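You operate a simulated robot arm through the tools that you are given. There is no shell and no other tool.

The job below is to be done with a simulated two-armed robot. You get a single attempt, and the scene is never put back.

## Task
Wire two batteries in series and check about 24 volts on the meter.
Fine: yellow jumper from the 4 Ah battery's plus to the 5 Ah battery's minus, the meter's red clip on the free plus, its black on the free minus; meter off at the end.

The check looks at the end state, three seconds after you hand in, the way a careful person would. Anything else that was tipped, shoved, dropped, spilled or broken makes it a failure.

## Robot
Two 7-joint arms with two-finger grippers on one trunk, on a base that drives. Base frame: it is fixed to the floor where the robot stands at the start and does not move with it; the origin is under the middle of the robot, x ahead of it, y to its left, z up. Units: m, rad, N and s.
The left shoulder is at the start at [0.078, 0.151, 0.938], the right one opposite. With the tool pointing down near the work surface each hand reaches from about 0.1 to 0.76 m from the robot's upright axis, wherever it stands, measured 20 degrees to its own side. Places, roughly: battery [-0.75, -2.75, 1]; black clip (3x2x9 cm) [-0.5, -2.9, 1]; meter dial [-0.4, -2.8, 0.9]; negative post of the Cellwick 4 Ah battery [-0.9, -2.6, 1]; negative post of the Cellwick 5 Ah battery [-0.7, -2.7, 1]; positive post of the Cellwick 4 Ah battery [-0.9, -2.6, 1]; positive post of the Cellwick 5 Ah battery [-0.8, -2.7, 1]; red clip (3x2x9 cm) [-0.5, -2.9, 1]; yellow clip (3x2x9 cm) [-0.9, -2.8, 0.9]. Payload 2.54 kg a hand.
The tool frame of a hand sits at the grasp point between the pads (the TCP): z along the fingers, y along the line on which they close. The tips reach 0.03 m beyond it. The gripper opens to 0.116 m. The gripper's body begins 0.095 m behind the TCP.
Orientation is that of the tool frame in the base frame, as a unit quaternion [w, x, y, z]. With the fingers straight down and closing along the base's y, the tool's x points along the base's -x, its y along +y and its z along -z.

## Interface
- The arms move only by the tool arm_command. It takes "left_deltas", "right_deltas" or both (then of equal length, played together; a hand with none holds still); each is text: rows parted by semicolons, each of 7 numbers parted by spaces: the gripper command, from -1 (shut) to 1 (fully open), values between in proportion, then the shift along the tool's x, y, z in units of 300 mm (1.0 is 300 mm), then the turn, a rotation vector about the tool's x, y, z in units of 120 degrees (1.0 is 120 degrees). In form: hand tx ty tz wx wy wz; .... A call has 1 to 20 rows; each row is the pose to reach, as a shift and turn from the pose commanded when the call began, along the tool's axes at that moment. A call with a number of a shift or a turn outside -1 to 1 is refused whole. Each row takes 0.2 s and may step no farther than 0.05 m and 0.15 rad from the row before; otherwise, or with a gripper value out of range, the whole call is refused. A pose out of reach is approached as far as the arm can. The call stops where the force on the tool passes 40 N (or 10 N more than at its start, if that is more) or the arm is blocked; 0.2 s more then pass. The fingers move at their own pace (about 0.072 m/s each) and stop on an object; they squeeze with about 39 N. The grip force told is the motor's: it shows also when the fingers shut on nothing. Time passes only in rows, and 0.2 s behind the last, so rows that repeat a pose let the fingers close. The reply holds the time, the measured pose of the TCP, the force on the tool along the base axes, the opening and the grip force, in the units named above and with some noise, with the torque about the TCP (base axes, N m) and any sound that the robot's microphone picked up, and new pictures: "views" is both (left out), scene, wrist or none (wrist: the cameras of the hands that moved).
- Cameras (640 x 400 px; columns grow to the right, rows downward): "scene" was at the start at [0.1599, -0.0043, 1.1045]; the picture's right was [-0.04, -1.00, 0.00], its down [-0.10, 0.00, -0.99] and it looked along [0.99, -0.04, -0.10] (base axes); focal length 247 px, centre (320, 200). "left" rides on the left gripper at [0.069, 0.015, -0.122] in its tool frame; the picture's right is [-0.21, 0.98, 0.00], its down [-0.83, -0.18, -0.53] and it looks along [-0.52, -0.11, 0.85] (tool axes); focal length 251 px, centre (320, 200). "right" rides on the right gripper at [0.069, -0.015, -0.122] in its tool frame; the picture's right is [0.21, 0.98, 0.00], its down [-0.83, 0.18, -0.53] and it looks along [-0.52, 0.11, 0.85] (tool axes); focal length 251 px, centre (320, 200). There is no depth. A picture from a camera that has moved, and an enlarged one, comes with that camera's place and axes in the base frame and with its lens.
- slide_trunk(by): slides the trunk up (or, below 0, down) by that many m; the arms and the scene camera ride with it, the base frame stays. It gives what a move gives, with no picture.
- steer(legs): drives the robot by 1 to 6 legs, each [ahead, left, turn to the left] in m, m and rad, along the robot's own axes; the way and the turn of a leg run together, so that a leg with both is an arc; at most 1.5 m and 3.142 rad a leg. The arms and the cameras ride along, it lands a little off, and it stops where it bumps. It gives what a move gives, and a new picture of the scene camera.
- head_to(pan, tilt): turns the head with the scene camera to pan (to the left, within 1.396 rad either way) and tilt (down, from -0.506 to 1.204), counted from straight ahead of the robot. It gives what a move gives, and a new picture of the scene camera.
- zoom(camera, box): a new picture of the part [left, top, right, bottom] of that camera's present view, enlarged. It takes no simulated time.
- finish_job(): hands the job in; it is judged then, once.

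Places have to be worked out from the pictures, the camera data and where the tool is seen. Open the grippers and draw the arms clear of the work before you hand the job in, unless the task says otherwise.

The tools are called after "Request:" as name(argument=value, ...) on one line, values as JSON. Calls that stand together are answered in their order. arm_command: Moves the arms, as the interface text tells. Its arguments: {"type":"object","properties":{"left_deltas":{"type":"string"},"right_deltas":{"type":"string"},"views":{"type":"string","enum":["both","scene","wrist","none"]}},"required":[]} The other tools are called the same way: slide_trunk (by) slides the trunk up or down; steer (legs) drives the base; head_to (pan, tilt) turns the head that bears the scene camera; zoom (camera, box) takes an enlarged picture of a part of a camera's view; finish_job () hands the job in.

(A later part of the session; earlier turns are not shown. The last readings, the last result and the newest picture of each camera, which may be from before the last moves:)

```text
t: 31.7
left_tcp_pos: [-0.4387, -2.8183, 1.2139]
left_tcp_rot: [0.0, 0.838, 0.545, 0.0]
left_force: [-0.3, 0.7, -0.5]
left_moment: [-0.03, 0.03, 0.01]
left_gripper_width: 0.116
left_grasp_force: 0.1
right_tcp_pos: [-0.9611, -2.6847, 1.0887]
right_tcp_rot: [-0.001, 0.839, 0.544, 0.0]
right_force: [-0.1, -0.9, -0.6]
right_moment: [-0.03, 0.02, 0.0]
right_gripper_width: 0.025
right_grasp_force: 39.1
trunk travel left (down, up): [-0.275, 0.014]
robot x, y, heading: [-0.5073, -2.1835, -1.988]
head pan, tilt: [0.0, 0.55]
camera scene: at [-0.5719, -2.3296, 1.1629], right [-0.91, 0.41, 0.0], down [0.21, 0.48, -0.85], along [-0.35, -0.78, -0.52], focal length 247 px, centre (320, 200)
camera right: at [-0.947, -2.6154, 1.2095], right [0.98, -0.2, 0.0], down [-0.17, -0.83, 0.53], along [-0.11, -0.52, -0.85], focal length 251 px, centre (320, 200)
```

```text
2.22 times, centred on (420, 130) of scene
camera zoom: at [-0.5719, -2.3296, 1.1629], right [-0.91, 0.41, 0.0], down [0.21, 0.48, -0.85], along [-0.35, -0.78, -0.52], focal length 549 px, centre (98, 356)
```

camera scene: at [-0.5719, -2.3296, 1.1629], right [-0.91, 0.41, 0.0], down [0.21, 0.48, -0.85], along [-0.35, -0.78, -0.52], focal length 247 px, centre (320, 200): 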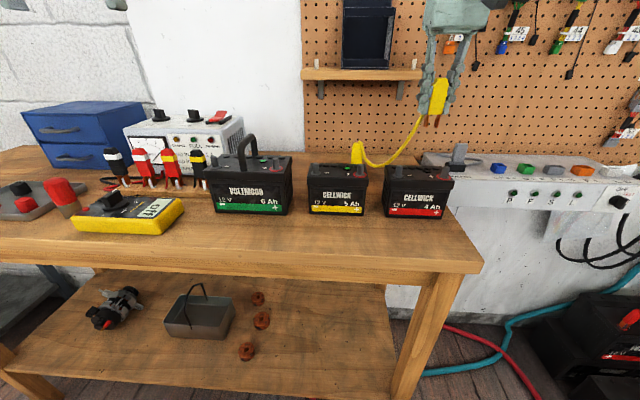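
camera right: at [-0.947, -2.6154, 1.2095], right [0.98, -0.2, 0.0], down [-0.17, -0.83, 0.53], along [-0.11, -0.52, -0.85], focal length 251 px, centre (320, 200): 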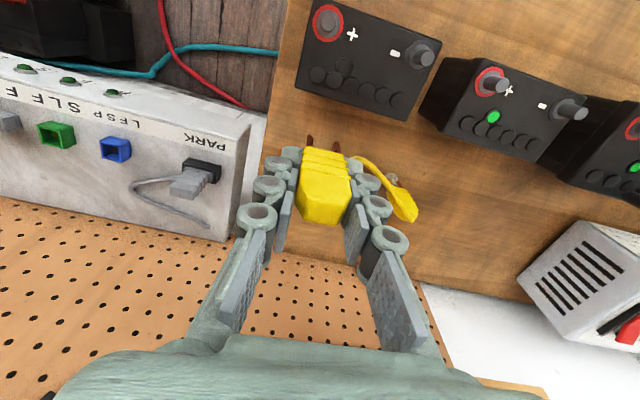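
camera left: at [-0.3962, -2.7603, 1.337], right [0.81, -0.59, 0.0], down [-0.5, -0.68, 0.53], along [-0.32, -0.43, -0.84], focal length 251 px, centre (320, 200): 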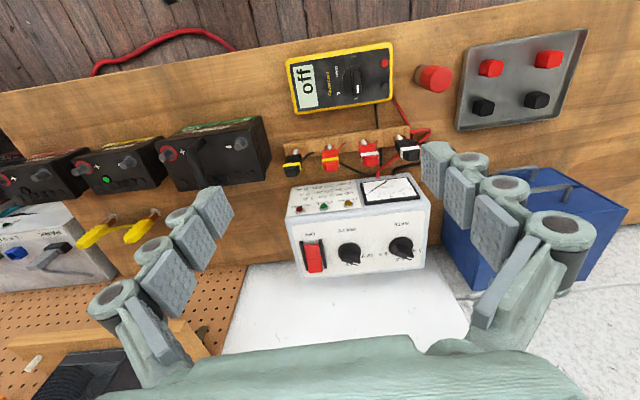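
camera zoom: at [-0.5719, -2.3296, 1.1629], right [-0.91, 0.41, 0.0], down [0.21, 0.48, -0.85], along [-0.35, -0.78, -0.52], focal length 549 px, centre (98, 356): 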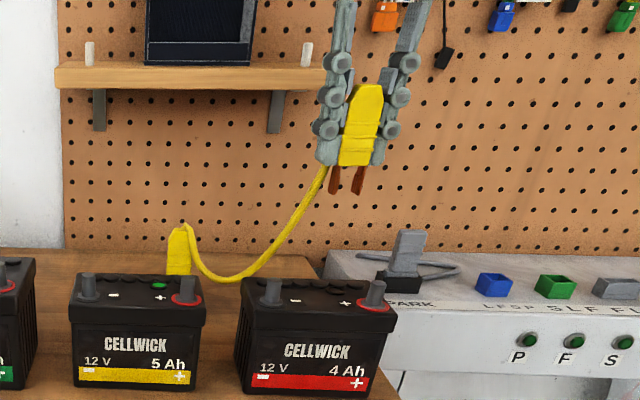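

The 4 Ah plus post computes to about [-0.938,-2.606]; prong tips sit ~5 mm robot-ward of the TCP axis. I move to hover over that post with the tips ~1.5 cm above it.

Request:
arm_command(right_deltas="-1 0.128 -0.018 0 0 0 0; -1 0.256 -0.037 -0.01 0 0 0; -1 0.256 -0.037 0.03 0 0 0; -1 0.256 -0.037 0.03 0 0 0", views="both")

Request:
zoom(camera="right", box=[260, 60, 400, 200])

Request:
zoom(camera="scene", box=[380, 80, 520, 220])

```text
t: 32.7
left_tcp_pos: [-0.4394, -2.8188, 1.2141]
left_tcp_rot: [0.0, 0.838, 0.546, 0.0]
left_force: [-0.4, -0.7, -0.1]
left_moment: [-0.01, -0.02, 0.01]
left_gripper_width: 0.1161
left_grasp_force: 0.0
right_tcp_pos: [-0.9394, -2.6092, 1.0765]
right_tcp_rot: [0.0, 0.839, 0.544, -0.001]
right_force: [-0.7, -0.1, -1.1]
right_moment: [0.01, -0.01, -0.03]
right_gripper_width: 0.0245
right_grasp_force: 38.8
trunk travel left (down, up): [-0.275, 0.014]
robot x, y, heading: [-0.5089, -2.184, -1.99]
head pan, tilt: [0.0, 0.55]
camera scene: at [-0.5718, -2.3296, 1.163], right [-0.91, 0.41, 0.0], down [0.21, 0.48, -0.85], along [-0.35, -0.78, -0.52], focal length 247 px, centre (320, 200)
camera right: at [-0.9254, -2.5405, 1.1984], right [0.98, -0.2, 0.0], down [-0.17, -0.83, 0.54], along [-0.11, -0.53, -0.84], focal length 251 px, centre (320, 200)
```

scene: 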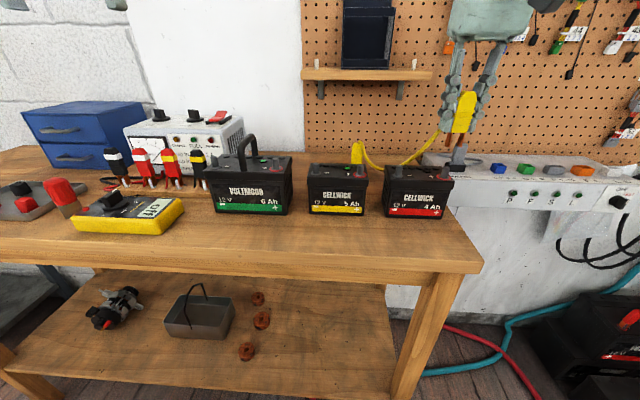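
right: 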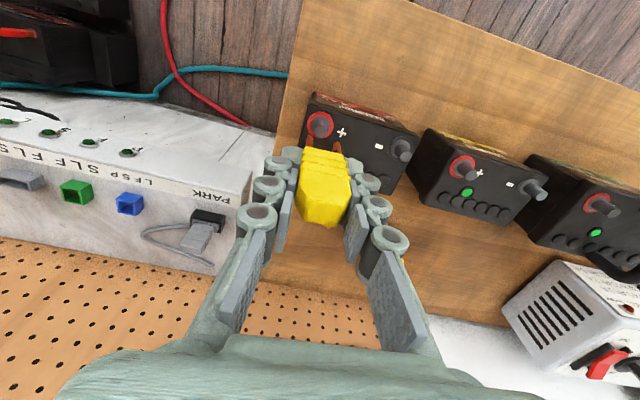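

```text
2.86 times, centred on (330, 130) of right
camera zoom: at [-0.9254, -2.5405, 1.1984], right [0.98, -0.2, 0.0], down [-0.17, -0.83, 0.54], along [-0.11, -0.53, -0.84], focal length 718 px, centre (291, 400)
```

zoom: 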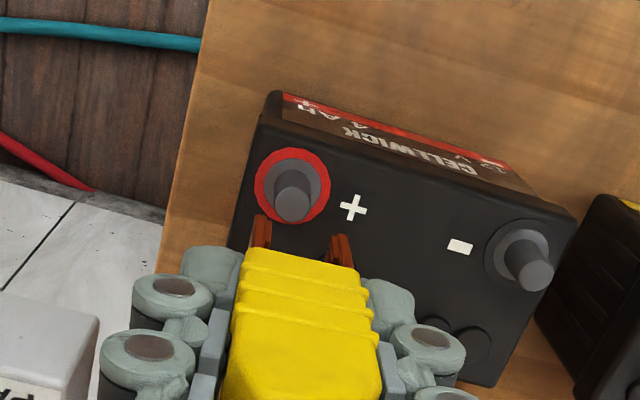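

```text
2.86 times, centred on (450, 150) of scene
camera zoom: at [-0.5718, -2.3296, 1.163], right [-0.91, 0.41, 0.0], down [0.21, 0.48, -0.85], along [-0.35, -0.78, -0.52], focal length 706 px, centre (-51, 343)
```

zoom: 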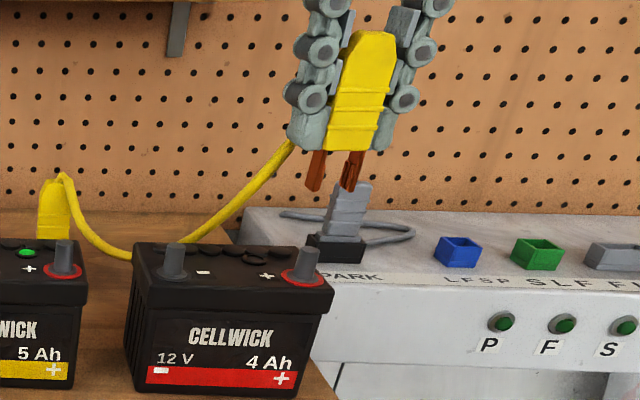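

Triangulating both views puts the prong tips at about [-0.9355,-2.600,1.025] and the post top at [-0.938,-2.606,0.984], so I shift 6 mm forward and descend 3 cm, then re-check.

Request:
arm_command(right_deltas="-1 -0.02 0 0.03 0 0 0; -1 -0.02 0 0.067 0 0 0; -1 -0.02 0 0.1 0 0 0", views="both")

Request:
zoom(camera="right", box=[260, 60, 400, 200])

Request:
zoom(camera="scene", box=[390, 100, 490, 200])

```text
t: 33.5
left_tcp_pos: [-0.4389, -2.8186, 1.2132]
left_tcp_rot: [0.0, 0.838, 0.545, 0.0]
left_force: [0.5, -0.2, 1.6]
left_moment: [-0.02, 0.03, -0.01]
left_gripper_width: 0.1165
left_grasp_force: 0.0
right_tcp_pos: [-0.9424, -2.6171, 1.0474]
right_tcp_rot: [0.001, 0.839, 0.545, 0.0]
right_force: [-0.3, 0.2, -0.1]
right_moment: [-0.04, 0.02, -0.02]
right_gripper_width: 0.0247
right_grasp_force: 39.2
trunk travel left (down, up): [-0.275, 0.014]
robot x, y, heading: [-0.5081, -2.1869, -1.994]
head pan, tilt: [0.0, 0.55]
camera scene: at [-0.572, -2.3299, 1.1629], right [-0.91, 0.41, 0.0], down [0.21, 0.48, -0.85], along [-0.35, -0.78, -0.52], focal length 247 px, centre (320, 200)
camera right: at [-0.9284, -2.5474, 1.1689], right [0.98, -0.2, 0.0], down [-0.17, -0.83, 0.53], along [-0.11, -0.52, -0.84], focal length 251 px, centre (320, 200)
```

scene: 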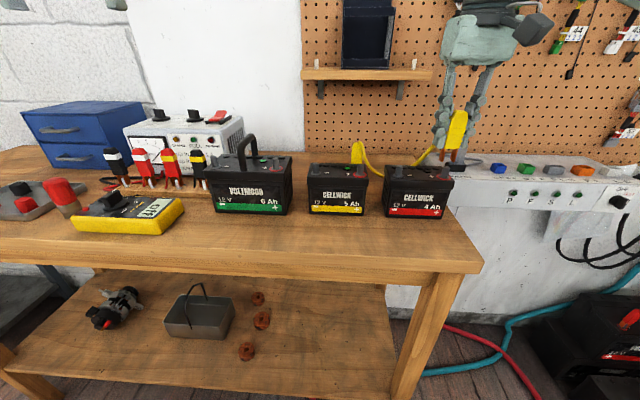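
right: 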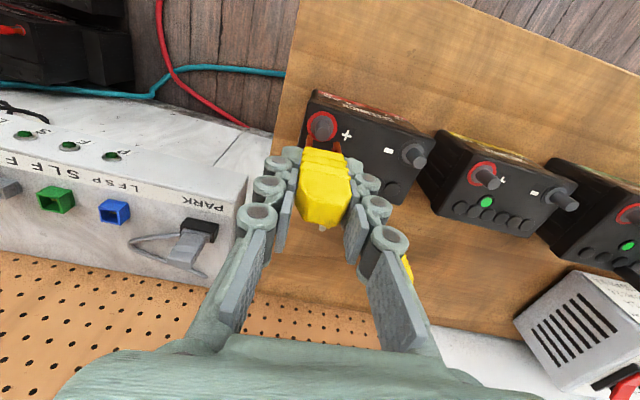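

```text
2.86 times, centred on (330, 130) of right
camera zoom: at [-0.9284, -2.5474, 1.1689], right [0.98, -0.2, 0.0], down [-0.17, -0.83, 0.53], along [-0.11, -0.52, -0.84], focal length 718 px, centre (291, 400)
```

zoom: 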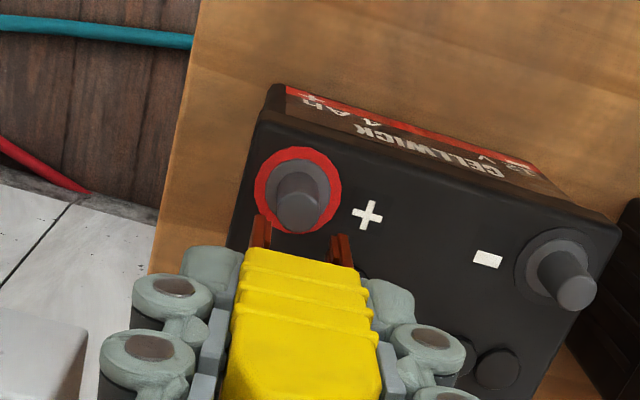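

```text
4.00 times, centred on (440, 150) of scene
camera zoom: at [-0.572, -2.3299, 1.1629], right [-0.91, 0.41, 0.0], down [0.21, 0.48, -0.85], along [-0.35, -0.78, -0.52], focal length 988 px, centre (-160, 400)
```

zoom: 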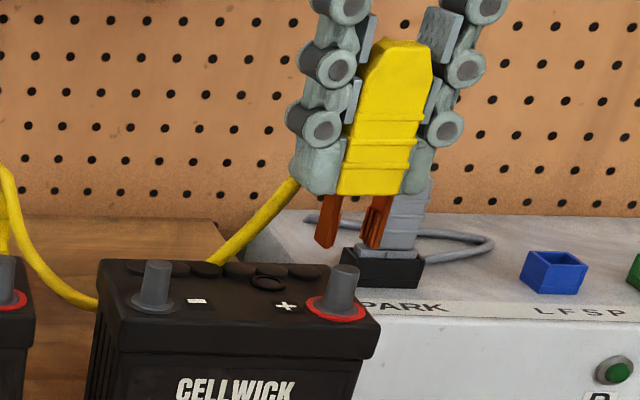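

Prong tips (~[-0.938,-2.607,0.995]) are now lined up over the post top (~[-0.938,-2.606,0.984]). I descend slowly 3 cm onto the post.

Request:
arm_command(right_deltas="-1 0 0 0.02 0 0 0; -1 0 0 0.04 0 0 0; -1 0 0 0.06 0 0 0; -1 0 0 0.08 0 0 0; -1 0 0 0.1 0 0 0", views="both")

Request:
zoom(camera="right", box=[260, 60, 400, 200])

Request:
zoom(camera="scene", box=[390, 100, 490, 200])

```text
t: 34.7
left_tcp_pos: [-0.4394, -2.8179, 1.2151]
left_tcp_rot: [0.0, 0.838, 0.545, 0.0]
left_force: [-0.1, -0.2, 0.0]
left_moment: [0.02, -0.03, 0.01]
left_gripper_width: 0.1161
left_grasp_force: 0.1
right_tcp_pos: [-0.9439, -2.616, 1.0188]
right_tcp_rot: [0.001, 0.839, 0.544, -0.001]
right_force: [-0.3, -0.6, -0.2]
right_moment: [0.02, -0.02, -0.04]
right_gripper_width: 0.0247
right_grasp_force: 38.9
trunk travel left (down, up): [-0.275, 0.014]
robot x, y, heading: [-0.5077, -2.1872, -1.99]
head pan, tilt: [0.0, 0.55]
camera scene: at [-0.5719, -2.3299, 1.1629], right [-0.91, 0.41, 0.0], down [0.21, 0.48, -0.85], along [-0.35, -0.78, -0.52], focal length 247 px, centre (320, 200)
camera right: at [-0.9292, -2.5467, 1.1401], right [0.98, -0.2, 0.0], down [-0.17, -0.83, 0.54], along [-0.11, -0.52, -0.84], focal length 251 px, centre (320, 200)
```

scene: 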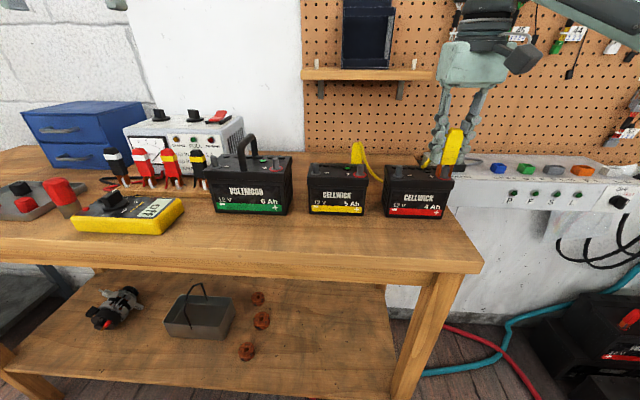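
right: 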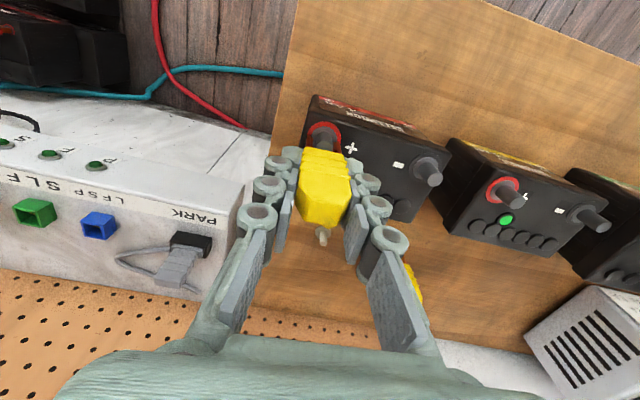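

```text
2.86 times, centred on (330, 130) of right
camera zoom: at [-0.9292, -2.5467, 1.1401], right [0.98, -0.2, 0.0], down [-0.17, -0.83, 0.54], along [-0.11, -0.52, -0.84], focal length 718 px, centre (291, 400)
```

zoom: 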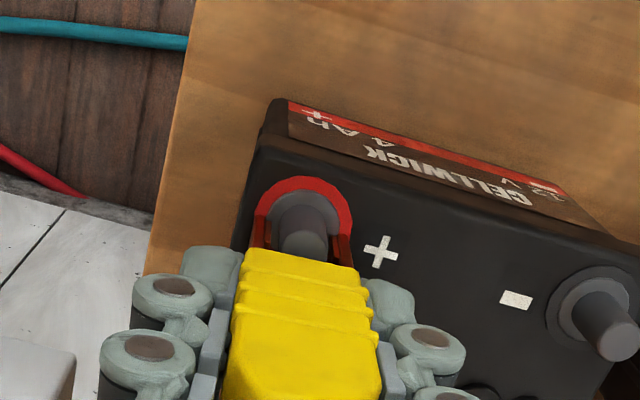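

```text
4.00 times, centred on (440, 150) of scene
camera zoom: at [-0.5719, -2.3299, 1.1629], right [-0.91, 0.41, 0.0], down [0.21, 0.48, -0.85], along [-0.35, -0.78, -0.52], focal length 988 px, centre (-160, 400)
```

zoom: 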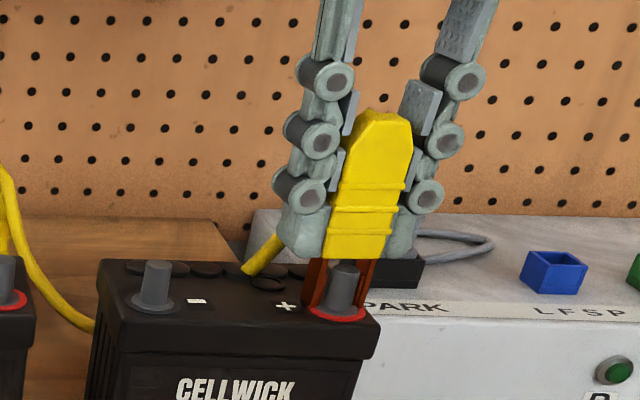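

The prongs straddle the post with no contact force yet. I descend another 8 mm in small steps to seat it.

Request:
arm_command(right_deltas="-1 0 0 0.009 0 0 0; -1 0 0 0.018 0 0 0; -1 0 0 0.027 0 0 0", views="none")

Request:
zoom(camera="right", box=[260, 60, 400, 200])

Request:
zoom(camera="scene", box=[400, 110, 480, 190])

```text
t: 35.5
left_tcp_pos: [-0.4378, -2.8181, 1.2142]
left_tcp_rot: [0.0, 0.839, 0.544, 0.0]
left_force: [0.2, 0.0, -0.3]
left_moment: [0.03, 0.04, 0.01]
left_gripper_width: 0.116
left_grasp_force: 0.0
right_tcp_pos: [-0.9416, -2.6137, 1.0187]
right_tcp_rot: [0.007, 0.839, 0.544, -0.005]
right_force: [3.2, 5.1, 12.5]
right_moment: [0.45, -0.19, 0.0]
right_gripper_width: 0.0243
right_grasp_force: 38.5
trunk travel left (down, up): [-0.275, 0.014]
robot x, y, heading: [-0.5091, -2.1842, -1.992]
head pan, tilt: [0.0, 0.55]
stopped in row 3 (right hand): the force on the tool passed its limit at 44 N (the readings are from after the stop); the commanded pose is now the measured one
```

```text
2.86 times, centred on (330, 130) of right
camera zoom: at [-0.9282, -2.5442, 1.1387], right [0.98, -0.2, 0.0], down [-0.17, -0.82, 0.55], along [-0.11, -0.54, -0.84], focal length 718 px, centre (291, 400)
```

zoom: 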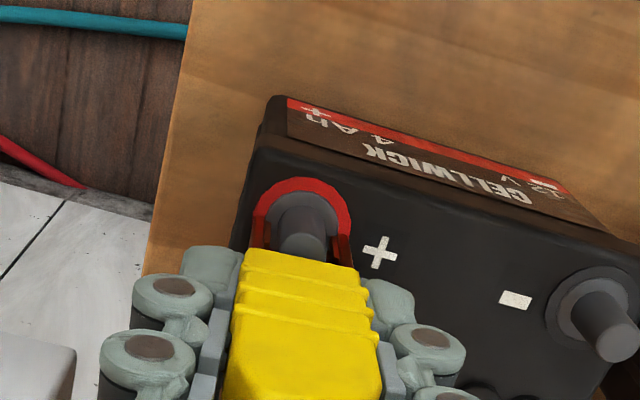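

```text
5.00 times, centred on (440, 150) of scene
camera zoom: at [-0.5711, -2.3287, 1.1629], right [-0.91, 0.41, 0.0], down [0.21, 0.48, -0.85], along [-0.35, -0.78, -0.52], focal length 1235 px, centre (-280, 450)
```

zoom: 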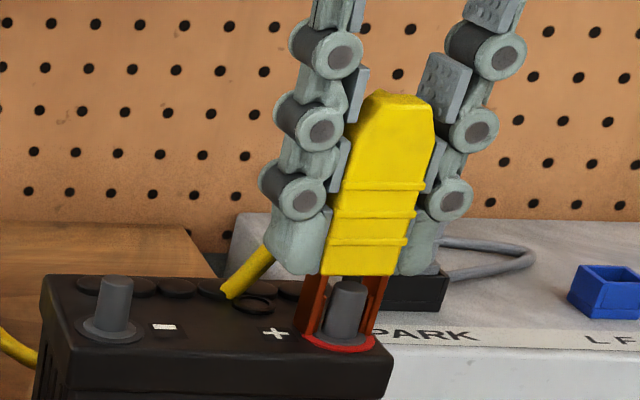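

Contact came at this height (prongs resting on the battery top). I zoom harder to see whether the post is really between the prongs.

Request:
zoom(camera="scene", box=[428, 155, 460, 187])

Request:
zoom(camera="right", box=[295, 110, 355, 160])

```text
12.50 times, centred on (444, 171) of scene
camera zoom: at [-0.5711, -2.3287, 1.1629], right [-0.91, 0.41, 0.0], down [0.21, 0.48, -0.85], along [-0.35, -0.78, -0.52], focal length 3087 px, centre (-1230, 562)
```

zoom: 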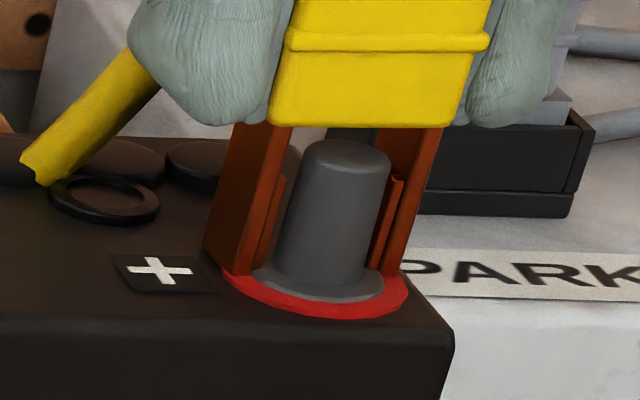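

```text
8.00 times, centred on (325, 135) of right
camera zoom: at [-0.9282, -2.5442, 1.1387], right [0.98, -0.2, 0.0], down [-0.17, -0.82, 0.55], along [-0.11, -0.54, -0.84], focal length 2012 px, centre (280, 720)
```

zoom: 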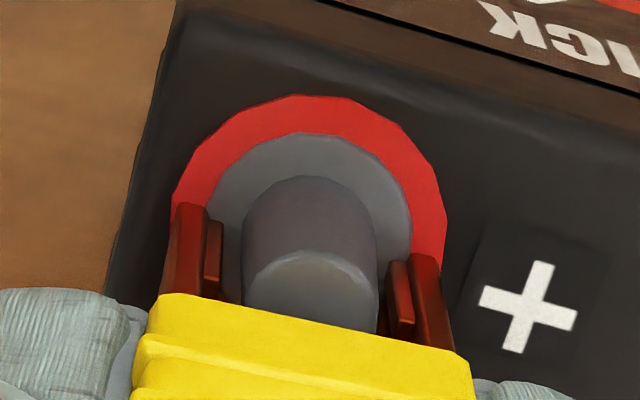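

The prongs' front edges only reach the post's centre, so the clip sits ~7 mm too far back. I lift 6 mm, pull 7 mm toward me, and look again.

Request:
arm_command(right_deltas="-1 0 0 -0.02 0 0 0; -1 0.012 0 -0.02 0 0 0; -1 0.0233 0 -0.02 0 0 0; -1 0.0233 0 -0.015 0 0 0", views="none")

Request:
zoom(camera="scene", box=[428, 155, 460, 187])

Request:
zoom(camera="right", box=[295, 110, 355, 160])

```text
t: 36.5
left_tcp_pos: [-0.4398, -2.8196, 1.2148]
left_tcp_rot: [0.0, 0.838, 0.546, 0.0]
left_force: [0.6, -0.6, -0.4]
left_moment: [0.01, 0.01, -0.03]
left_gripper_width: 0.116
left_grasp_force: 0.2
right_tcp_pos: [-0.9418, -2.6103, 1.0206]
right_tcp_rot: [0.005, 0.84, 0.543, -0.005]
right_force: [-0.1, -0.3, -0.9]
right_moment: [0.02, 0.02, 0.03]
right_gripper_width: 0.0248
right_grasp_force: 39.0
trunk travel left (down, up): [-0.275, 0.014]
robot x, y, heading: [-0.5064, -2.1839, -1.987]
head pan, tilt: [0.0, 0.55]
```

```text
12.50 times, centred on (444, 171) of scene
camera zoom: at [-0.5721, -2.3299, 1.1629], right [-0.91, 0.41, 0.0], down [0.21, 0.48, -0.85], along [-0.35, -0.78, -0.52], focal length 3087 px, centre (-1230, 562)
```

zoom: 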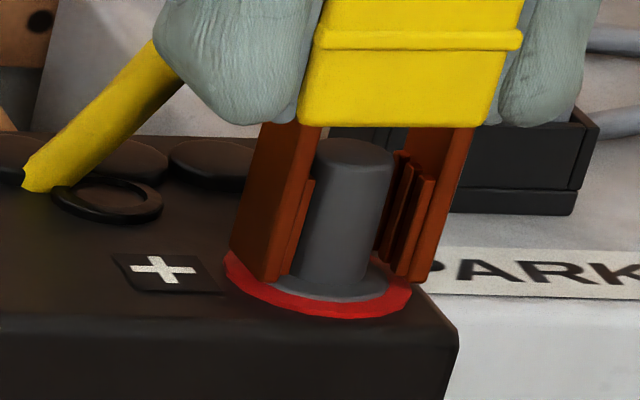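

```text
8.00 times, centred on (325, 135) of right
camera zoom: at [-0.9268, -2.5395, 1.1411], right [0.98, -0.2, 0.0], down [-0.17, -0.82, 0.55], along [-0.11, -0.53, -0.84], focal length 2012 px, centre (280, 720)
```

zoom: 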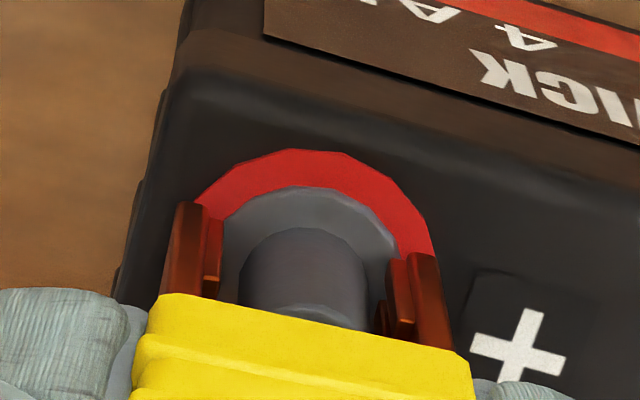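

Now the post sits centred between the prongs both ways. I lower ~4 mm to touch.

Request:
arm_command(right_deltas="-1 0 0 0.007 0 0 0; -1 0 0 0.0133 0 0 0; -1 0 0 0.0133 0 0 0", views="none")

```text
t: 37.3
left_tcp_pos: [-0.4388, -2.8169, 1.2138]
left_tcp_rot: [0.0, 0.838, 0.545, -0.001]
left_force: [-0.2, -0.7, -0.1]
left_moment: [0.02, 0.02, -0.02]
left_gripper_width: 0.116
left_grasp_force: 0.0
right_tcp_pos: [-0.9409, -2.6092, 1.018]
right_tcp_rot: [0.008, 0.84, 0.543, -0.006]
right_force: [-3.4, -2.9, 15.1]
right_moment: [0.02, 0.15, 0.01]
right_gripper_width: 0.0243
right_grasp_force: 38.9
trunk travel left (down, up): [-0.275, 0.014]
robot x, y, heading: [-0.5062, -2.1859, -1.987]
head pan, tilt: [0.0, 0.55]
```

Contact at 15 N. I ease off 1 mm and open the fingers gently to release the clip onto the post.

Request:
arm_command(right_deltas="-1 0 0 -0.003 0 0 0; -0.3 0 0 -0.003 0 0 0; -0.1 0 0 -0.003 0 0 0; 0 0 0 -0.003 0 0 0", views="both")

Request:
zoom(camera="scene", box=[400, 110, 480, 190])

```text
t: 38.3
left_tcp_pos: [-0.438, -2.8184, 1.2144]
left_tcp_rot: [0.0, 0.838, 0.545, 0.0]
left_force: [0.0, 0.2, -0.1]
left_moment: [0.03, -0.01, 0.0]
left_gripper_width: 0.116
left_grasp_force: 0.2
right_tcp_pos: [-0.9412, -2.6094, 1.0169]
right_tcp_rot: [0.004, 0.839, 0.543, -0.006]
right_force: [-0.4, -0.3, 0.3]
right_moment: [0.0, -0.01, -0.04]
right_gripper_width: 0.0579
right_grasp_force: 0.1
trunk travel left (down, up): [-0.275, 0.014]
robot x, y, heading: [-0.5087, -2.1847, -1.988]
head pan, tilt: [0.0, 0.55]
camera scene: at [-0.572, -2.3298, 1.1629], right [-0.91, 0.41, 0.0], down [0.21, 0.48, -0.85], along [-0.35, -0.78, -0.52], focal length 247 px, centre (320, 200)
camera right: at [-0.9268, -2.5393, 1.1374], right [0.98, -0.2, 0.0], down [-0.17, -0.82, 0.55], along [-0.11, -0.53, -0.84], focal length 251 px, centre (320, 200)
```

scene: 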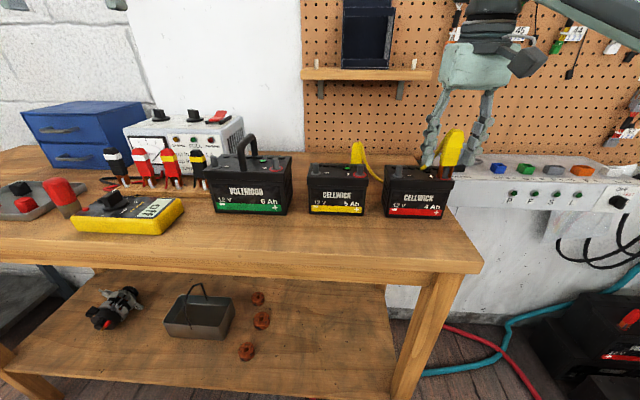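
right: 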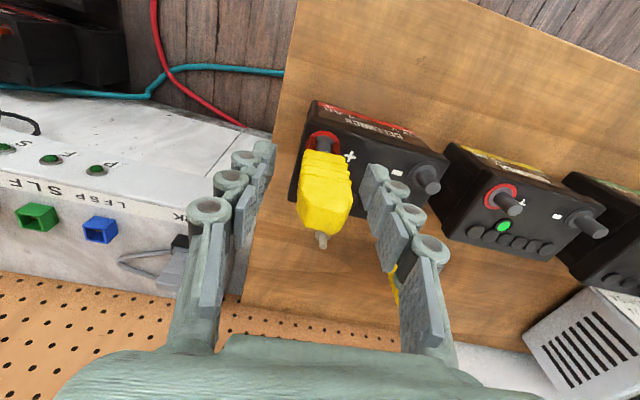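

```text
5.00 times, centred on (440, 150) of scene
camera zoom: at [-0.572, -2.3298, 1.1629], right [-0.91, 0.41, 0.0], down [0.21, 0.48, -0.85], along [-0.35, -0.78, -0.52], focal length 1235 px, centre (-280, 450)
```

zoom: 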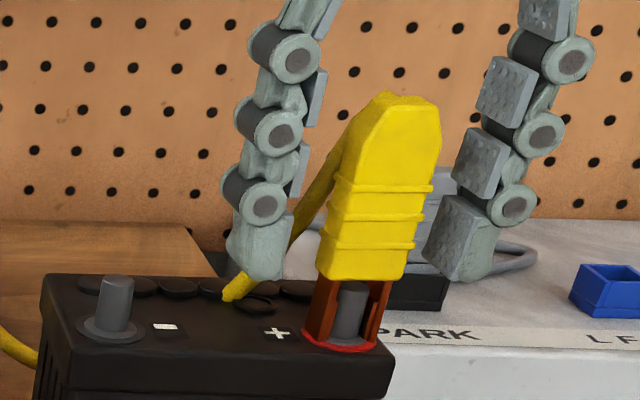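

The clip stands on the post by itself. I withdraw the right hand straight up 12 cm and check.

Request:
arm_command(right_deltas="0 0 0 -0.08 0 0 0; 0 0 0 -0.2 0 0 0; 0 0 0 -0.32 0 0 0; 0 0 0 -0.42 0 0 0", views="both")

Request:
zoom(camera="scene", box=[300, 100, 480, 220])

Request:
zoom(camera="right", box=[270, 80, 520, 250])

```text
t: 39.3
left_tcp_pos: [-0.4373, -2.8183, 1.2139]
left_tcp_rot: [0.001, 0.838, 0.545, -0.001]
left_force: [0.2, 0.9, 0.2]
left_moment: [0.0, 0.0, -0.02]
left_gripper_width: 0.1156
left_grasp_force: 0.1
right_tcp_pos: [-0.9387, -2.608, 1.1428]
right_tcp_rot: [0.006, 0.839, 0.544, -0.005]
right_force: [0.3, 0.5, -0.4]
right_moment: [-0.05, 0.01, 0.02]
right_gripper_width: 0.0579
right_grasp_force: 0.1
trunk travel left (down, up): [-0.275, 0.014]
robot x, y, heading: [-0.5044, -2.1883, -1.987]
head pan, tilt: [0.0, 0.55]
camera scene: at [-0.5716, -2.3296, 1.1629], right [-0.91, 0.41, 0.0], down [0.21, 0.48, -0.85], along [-0.35, -0.78, -0.52], focal length 247 px, centre (320, 200)
camera right: at [-0.9242, -2.5381, 1.2641], right [0.98, -0.2, 0.0], down [-0.17, -0.82, 0.55], along [-0.11, -0.53, -0.84], focal length 251 px, centre (320, 200)
```

scene: 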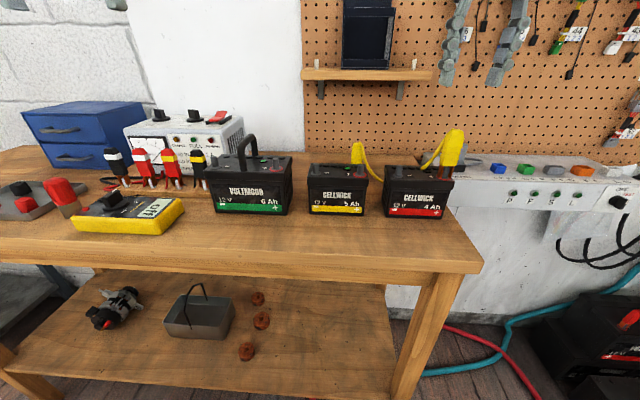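
right: 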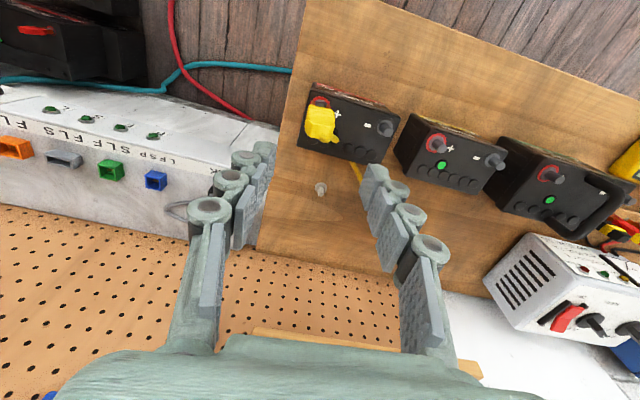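

```text
3.33 times, centred on (390, 160) of scene
camera zoom: at [-0.5716, -2.3296, 1.1629], right [-0.91, 0.41, 0.0], down [0.21, 0.48, -0.85], along [-0.35, -0.78, -0.52], focal length 823 px, centre (87, 333)
```

zoom: 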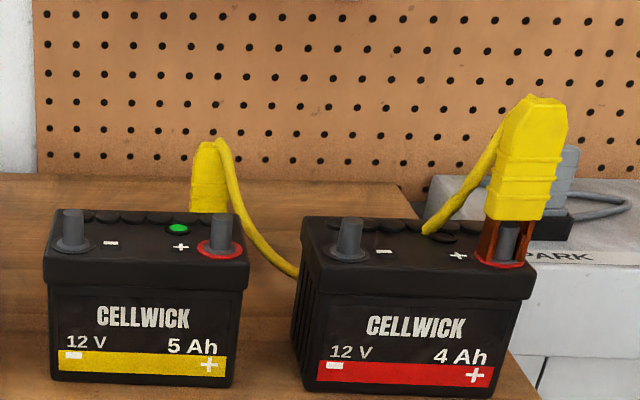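

```text
2.35 times, centred on (395, 165) of right
camera zoom: at [-0.9242, -2.5381, 1.2641], right [0.98, -0.2, 0.0], down [-0.17, -0.82, 0.55], along [-0.11, -0.53, -0.84], focal length 592 px, centre (144, 282)
```

zoom: 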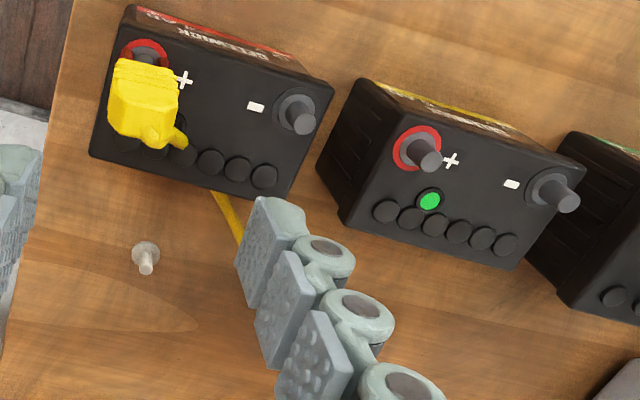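

The first yellow clip sits well on the 4 Ah plus. Next the other yellow clip at about [-0.884,-2.798]; I move the right hand over it at TCP z≈1.04, trimming the 1° tilt.

Request:
arm_command(right_deltas="0.21 -0.0842 0.0706 0 0.002 0.007 0; 0.21 -0.168 0.141 0.033 0.002 0.007 0; 0.21 -0.253 0.212 0.1 0.002 0.007 0; 0.21 -0.337 0.282 0.183 0.002 0.007 0; 0.21 -0.421 0.353 0.267 0.002 0.007 0; 0.21 -0.505 0.4237 0.343 0.002 0.007 0", views="wrist")

Request:
zoom(camera="right", box=[260, 90, 420, 215])

```text
t: 40.7
left_tcp_pos: [-0.4368, -2.8188, 1.2123]
left_tcp_rot: [-0.001, 0.838, 0.546, 0.0]
left_force: [0.6, -0.1, -0.2]
left_moment: [0.01, 0.08, 0.01]
left_gripper_width: 0.1161
left_grasp_force: 0.1
right_tcp_pos: [-0.8855, -2.7998, 1.0439]
right_tcp_rot: [-0.001, 0.839, 0.545, -0.001]
right_force: [0.5, 0.6, 0.9]
right_moment: [0.01, -0.02, -0.05]
right_gripper_width: 0.07
right_grasp_force: 0.1
trunk travel left (down, up): [-0.275, 0.014]
robot x, y, heading: [-0.5079, -2.1832, -1.989]
head pan, tilt: [0.0, 0.55]
camera right: at [-0.8702, -2.7314, 1.165], right [0.98, -0.2, 0.0], down [-0.17, -0.83, 0.53], along [-0.11, -0.52, -0.85], focal length 251 px, centre (320, 200)
```

right: 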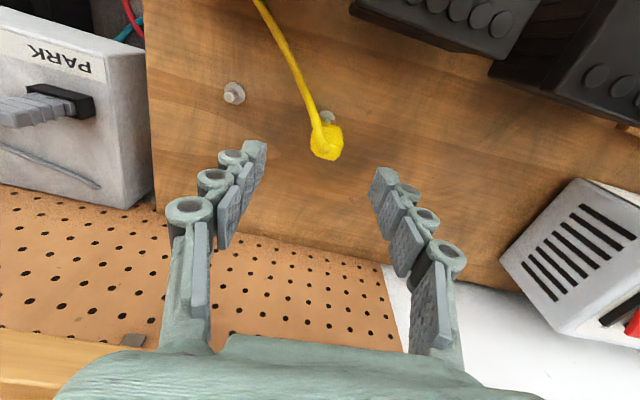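

```text
3.20 times, centred on (340, 152) of right
camera zoom: at [-0.8702, -2.7314, 1.165], right [0.98, -0.2, 0.0], down [-0.17, -0.83, 0.53], along [-0.11, -0.52, -0.85], focal length 805 px, centre (256, 352)
```

zoom: 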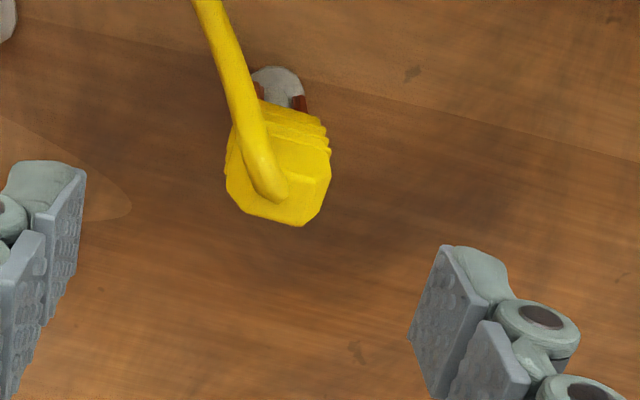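

The clip top is almost exactly under the TCP (needs ~3.5 mm left, 2 mm back). I descend to z≈0.945 and then close.

Request:
arm_command(right_deltas="0.21 0.007 0.0117 0 0 0 0; 0.21 0.007 0.0117 0.11 0 0 0; 0.21 0.007 0.0117 0.22 0 0 0; 0.21 0.007 0.0117 0.33 0 0 0; 0.21 0.007 0.0117 0.33 0 0 0", views="wrist")

```text
t: 41.9
left_tcp_pos: [-0.4388, -2.8183, 1.2134]
left_tcp_rot: [0.0, 0.838, 0.545, 0.0]
left_force: [0.2, -0.4, -0.3]
left_moment: [0.01, -0.01, -0.01]
left_gripper_width: 0.1161
left_grasp_force: 0.1
right_tcp_pos: [-0.8843, -2.7992, 0.9438]
right_tcp_rot: [-0.001, 0.839, 0.544, 0.0]
right_force: [0.3, -0.2, 0.7]
right_moment: [0.06, 0.01, -0.02]
right_gripper_width: 0.0703
right_grasp_force: 0.1
trunk travel left (down, up): [-0.275, 0.014]
robot x, y, heading: [-0.5099, -2.1852, -1.988]
head pan, tilt: [0.0, 0.55]
camera right: at [-0.8695, -2.7306, 1.0648], right [0.98, -0.2, 0.0], down [-0.17, -0.83, 0.53], along [-0.11, -0.52, -0.85], focal length 251 px, centre (320, 200)
```

right: 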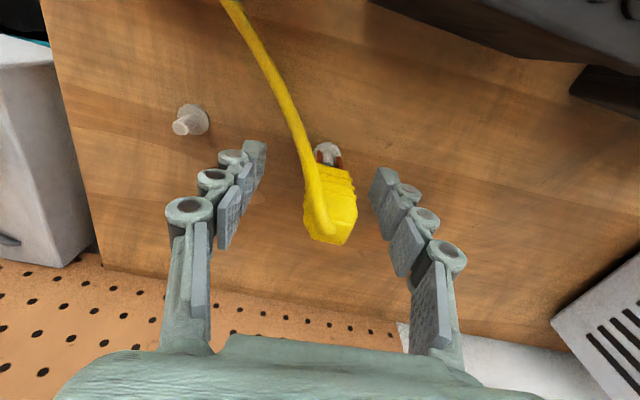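

Clip is ~4 mm left of centre; I shift 4 mm and close.

Request:
arm_command(right_deltas="0.21 0 0.0133 0 0 0 0; -0.2 0 0.0133 0 0 0 0; -1 0 0.0133 0 0 0 0; -1 0 0.0133 0 0 0 0; -1 0 0.0133 0 0 0 0; -1 0 0.0133 0 0 0 0", views="wrist")

```text
t: 43.3
left_tcp_pos: [-0.4384, -2.8189, 1.2152]
left_tcp_rot: [0.0, 0.838, 0.545, 0.0]
left_force: [0.6, 0.4, -0.7]
left_moment: [0.01, -0.01, 0.0]
left_gripper_width: 0.1159
left_grasp_force: 0.1
right_tcp_pos: [-0.8797, -2.7996, 0.943]
right_tcp_rot: [-0.001, 0.839, 0.544, 0.0]
right_force: [-0.3, -0.1, 0.2]
right_moment: [-0.01, 0.01, 0.0]
right_gripper_width: 0.025
right_grasp_force: 39.2
trunk travel left (down, up): [-0.275, 0.014]
robot x, y, heading: [-0.5089, -2.183, -1.991]
head pan, tilt: [0.0, 0.55]
camera right: at [-0.8657, -2.7322, 1.0648], right [0.98, -0.2, 0.0], down [-0.17, -0.83, 0.53], along [-0.11, -0.52, -0.85], focal length 251 px, centre (320, 200)
```

right: 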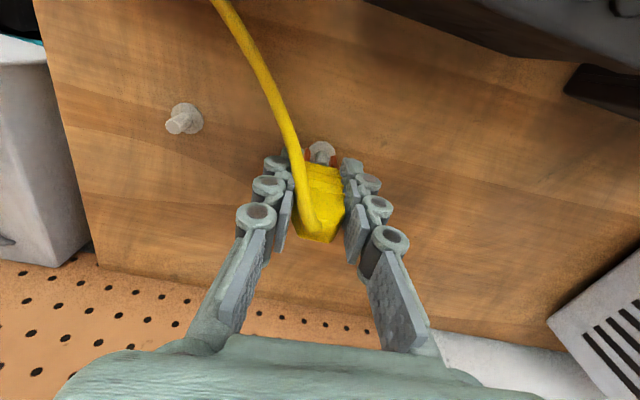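

Gripped. I lift it off the peg and carry it toward the 5 Ah minus post (~[-0.733,-2.722]), staying above the batteries.

Request:
arm_command(right_deltas="-1 0 0 -0.1 0 0 0; -1 0.02 0.0157 -0.2 0 0 0; -1 0.08 0.06 -0.3 0 0 0; -1 0.17 0.13 -0.4 0 0 0; -1 0.28 0.22 -0.457 0 0 0; -1 0.37 0.29 -0.457 0 0 0; -1 0.436 0.342 -0.457 0 0 0; -1 0.436 0.342 -0.457 0 0 0", views="both")

Request:
zoom(camera="right", box=[260, 60, 400, 200])

Request:
zoom(camera="scene", box=[270, 80, 400, 210])

```text
t: 45.1
left_tcp_pos: [-0.4397, -2.8183, 1.2147]
left_tcp_rot: [0.0, 0.838, 0.545, 0.0]
left_force: [0.4, 0.0, 0.2]
left_moment: [-0.01, -0.02, 0.01]
left_gripper_width: 0.116
left_grasp_force: 0.0
right_tcp_pos: [-0.7312, -2.723, 1.0817]
right_tcp_rot: [0.0, 0.839, 0.544, 0.001]
right_force: [-0.2, -0.6, -0.1]
right_moment: [0.0, 0.04, 0.01]
right_gripper_width: 0.0246
right_grasp_force: 39.2
trunk travel left (down, up): [-0.275, 0.014]
robot x, y, heading: [-0.5049, -2.1827, -1.986]
head pan, tilt: [0.0, 0.55]
camera scene: at [-0.5722, -2.3299, 1.1629], right [-0.91, 0.41, 0.0], down [0.21, 0.48, -0.85], along [-0.35, -0.78, -0.52], focal length 247 px, centre (320, 200)
camera right: at [-0.7172, -2.6541, 1.2031], right [0.98, -0.2, 0.0], down [-0.17, -0.83, 0.53], along [-0.11, -0.52, -0.85], focal length 251 px, centre (320, 200)
```

scene: 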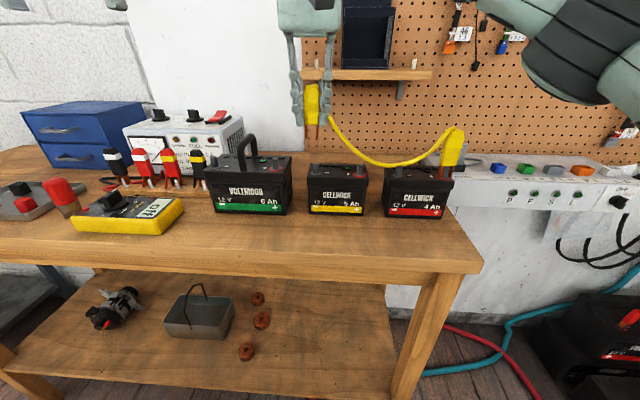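
right: 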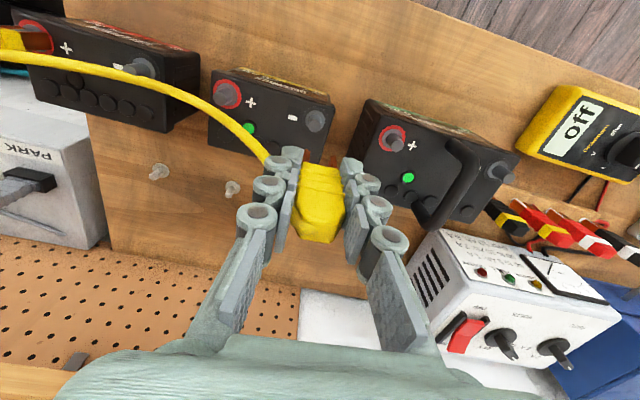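

```text
2.86 times, centred on (330, 130) of right
camera zoom: at [-0.7172, -2.6541, 1.2031], right [0.98, -0.2, 0.0], down [-0.17, -0.83, 0.53], along [-0.11, -0.52, -0.85], focal length 718 px, centre (291, 400)
```

zoom: 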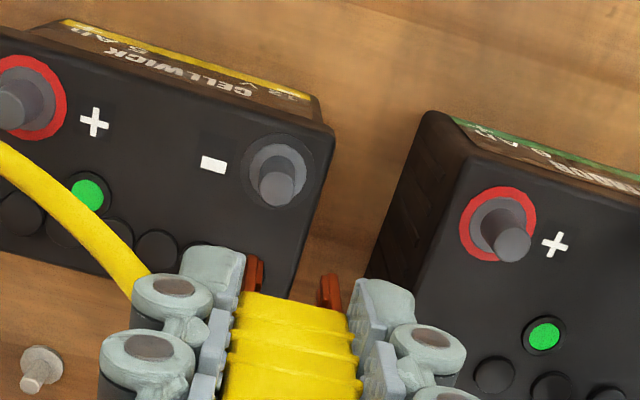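

```text
3.08 times, centred on (335, 145) of scene
camera zoom: at [-0.5722, -2.3299, 1.1629], right [-0.91, 0.41, 0.0], down [0.21, 0.48, -0.85], along [-0.35, -0.78, -0.52], focal length 760 px, centre (274, 369)
```

zoom: 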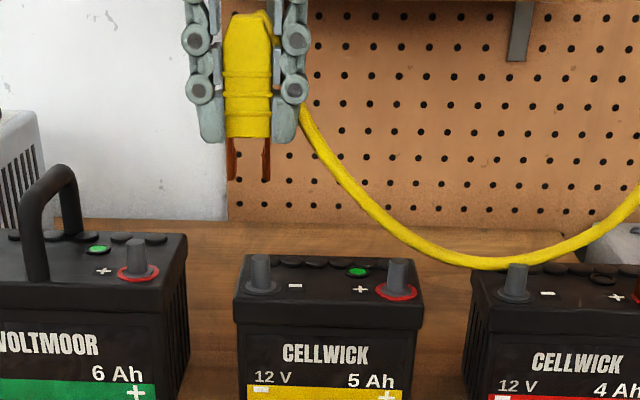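

Cross-checking both views: prongs at ~[-0.7305,-2.721], 5 Ah minus post at ~[-0.734,-2.715,0.983]. I shift +4 mm toward me, 5.5 mm right, and descend 3 cm.

Request:
arm_command(right_deltas="-1 0.0133 -0.0183 0 0 0 0; -1 0.0133 -0.0183 0.05 0 0 0; -1 0.0133 -0.0183 0.1 0 0 0; -1 0.0133 -0.0183 0.1 0 0 0", views="none")

Request:
zoom(camera="right", box=[280, 90, 370, 170])

Request:
zoom(camera="scene", box=[285, 110, 355, 190])

```text
t: 46.1
left_tcp_pos: [-0.439, -2.8191, 1.2145]
left_tcp_rot: [0.0, 0.838, 0.545, 0.0]
left_force: [0.7, 0.9, -0.2]
left_moment: [0.03, 0.02, -0.02]
left_gripper_width: 0.1164
left_grasp_force: 0.0
right_tcp_pos: [-0.7351, -2.7163, 1.0499]
right_tcp_rot: [0.0, 0.84, 0.543, 0.001]
right_force: [0.0, -0.7, -0.5]
right_moment: [-0.01, -0.02, 0.03]
right_gripper_width: 0.0247
right_grasp_force: 39.1
trunk travel left (down, up): [-0.275, 0.014]
robot x, y, heading: [-0.5093, -2.1871, -1.984]
head pan, tilt: [0.0, 0.55]
```

```text
5.00 times, centred on (325, 130) of right
camera zoom: at [-0.721, -2.649, 1.1718], right [0.98, -0.2, 0.0], down [-0.17, -0.83, 0.53], along [-0.11, -0.52, -0.85], focal length 1257 px, centre (295, 550)
```

zoom: 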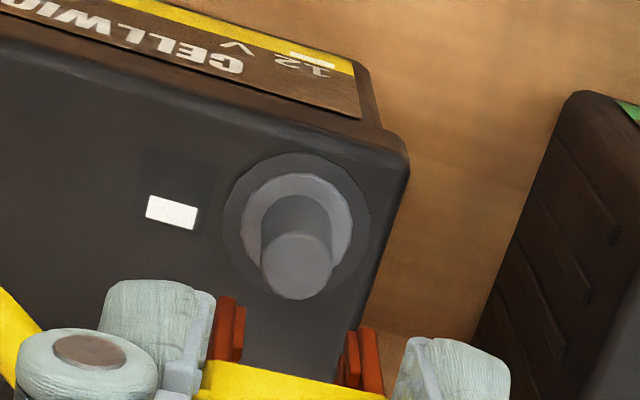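

```text
5.00 times, centred on (320, 150) of scene
camera zoom: at [-0.572, -2.3298, 1.1629], right [-0.91, 0.41, 0.0], down [0.21, 0.48, -0.85], along [-0.35, -0.78, -0.52], focal length 1235 px, centre (320, 450)
```

zoom: 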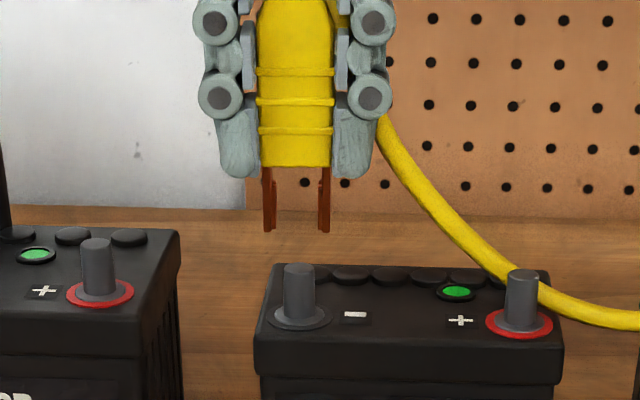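

Those tip measurements are of the prongs' front edges (centre ~6 mm behind), so like before I pull 9 mm toward me, then descend ~2.8 cm and inspect.

Request:
arm_command(right_deltas="-1 0.03 -0.003 0 0 0 0; -1 0.03 -0.003 0.033 0 0 0; -1 0.03 -0.003 0.067 0 0 0; -1 0.03 -0.003 0.093 0 0 0; -1 0.03 -0.003 0.093 0 0 0", views="none")

Request:
zoom(camera="right", box=[280, 90, 370, 170])

Request:
zoom(camera="scene", box=[290, 140, 345, 190])

```text
t: 47.3
left_tcp_pos: [-0.4391, -2.8179, 1.2137]
left_tcp_rot: [0.0, 0.838, 0.546, -0.001]
left_force: [0.1, -0.5, -0.3]
left_moment: [-0.01, 0.01, -0.05]
left_gripper_width: 0.116
left_grasp_force: 0.2
right_tcp_pos: [-0.7328, -2.71, 1.0228]
right_tcp_rot: [0.0, 0.839, 0.544, 0.0]
right_force: [-0.2, -0.4, -0.1]
right_moment: [0.0, 0.03, 0.0]
right_gripper_width: 0.0247
right_grasp_force: 38.9
trunk travel left (down, up): [-0.275, 0.014]
robot x, y, heading: [-0.509, -2.1856, -1.987]
head pan, tilt: [0.0, 0.55]
```

```text
5.00 times, centred on (325, 130) of right
camera zoom: at [-0.7186, -2.6404, 1.1441], right [0.98, -0.2, 0.0], down [-0.17, -0.83, 0.53], along [-0.11, -0.52, -0.85], focal length 1257 px, centre (295, 550)
```

zoom: 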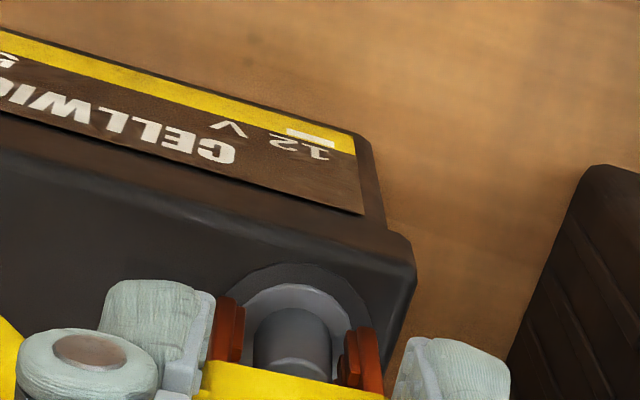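

```text
8.00 times, centred on (318, 165) of scene
camera zoom: at [-0.572, -2.3298, 1.1629], right [-0.91, 0.41, 0.0], down [0.21, 0.48, -0.85], along [-0.35, -0.78, -0.52], focal length 1976 px, centre (340, 480)
```

zoom: 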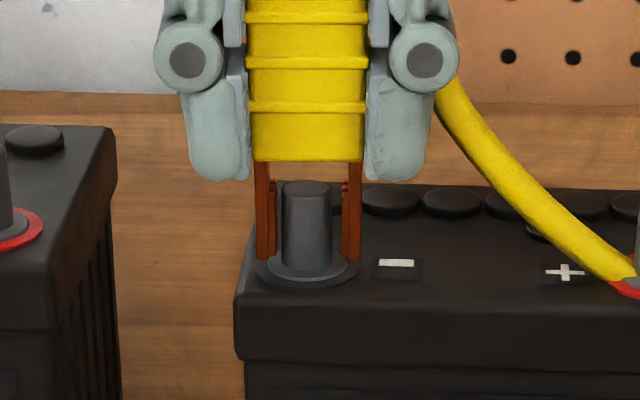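

Both views show the post centred between the prongs with only a few mm left. I lower until it touches.

Request:
arm_command(right_deltas="-1 0.004 0 0.007 0 0 0; -1 0.004 0 0.0133 0 0 0; -1 0.004 0 0.0133 0 0 0", views="none")

```text
t: 48.1
left_tcp_pos: [-0.4397, -2.8178, 1.2142]
left_tcp_rot: [0.0, 0.838, 0.545, 0.0]
left_force: [0.0, 0.2, 0.1]
left_moment: [0.0, -0.02, -0.01]
left_gripper_width: 0.1161
left_grasp_force: 0.0
right_tcp_pos: [-0.7317, -2.7077, 1.019]
right_tcp_rot: [-0.001, 0.84, 0.543, 0.0]
right_force: [0.4, 0.3, -0.2]
right_moment: [-0.01, 0.0, 0.0]
right_gripper_width: 0.0243
right_grasp_force: 39.3
trunk travel left (down, up): [-0.275, 0.014]
robot x, y, heading: [-0.5062, -2.1858, -1.988]
head pan, tilt: [0.0, 0.55]
```

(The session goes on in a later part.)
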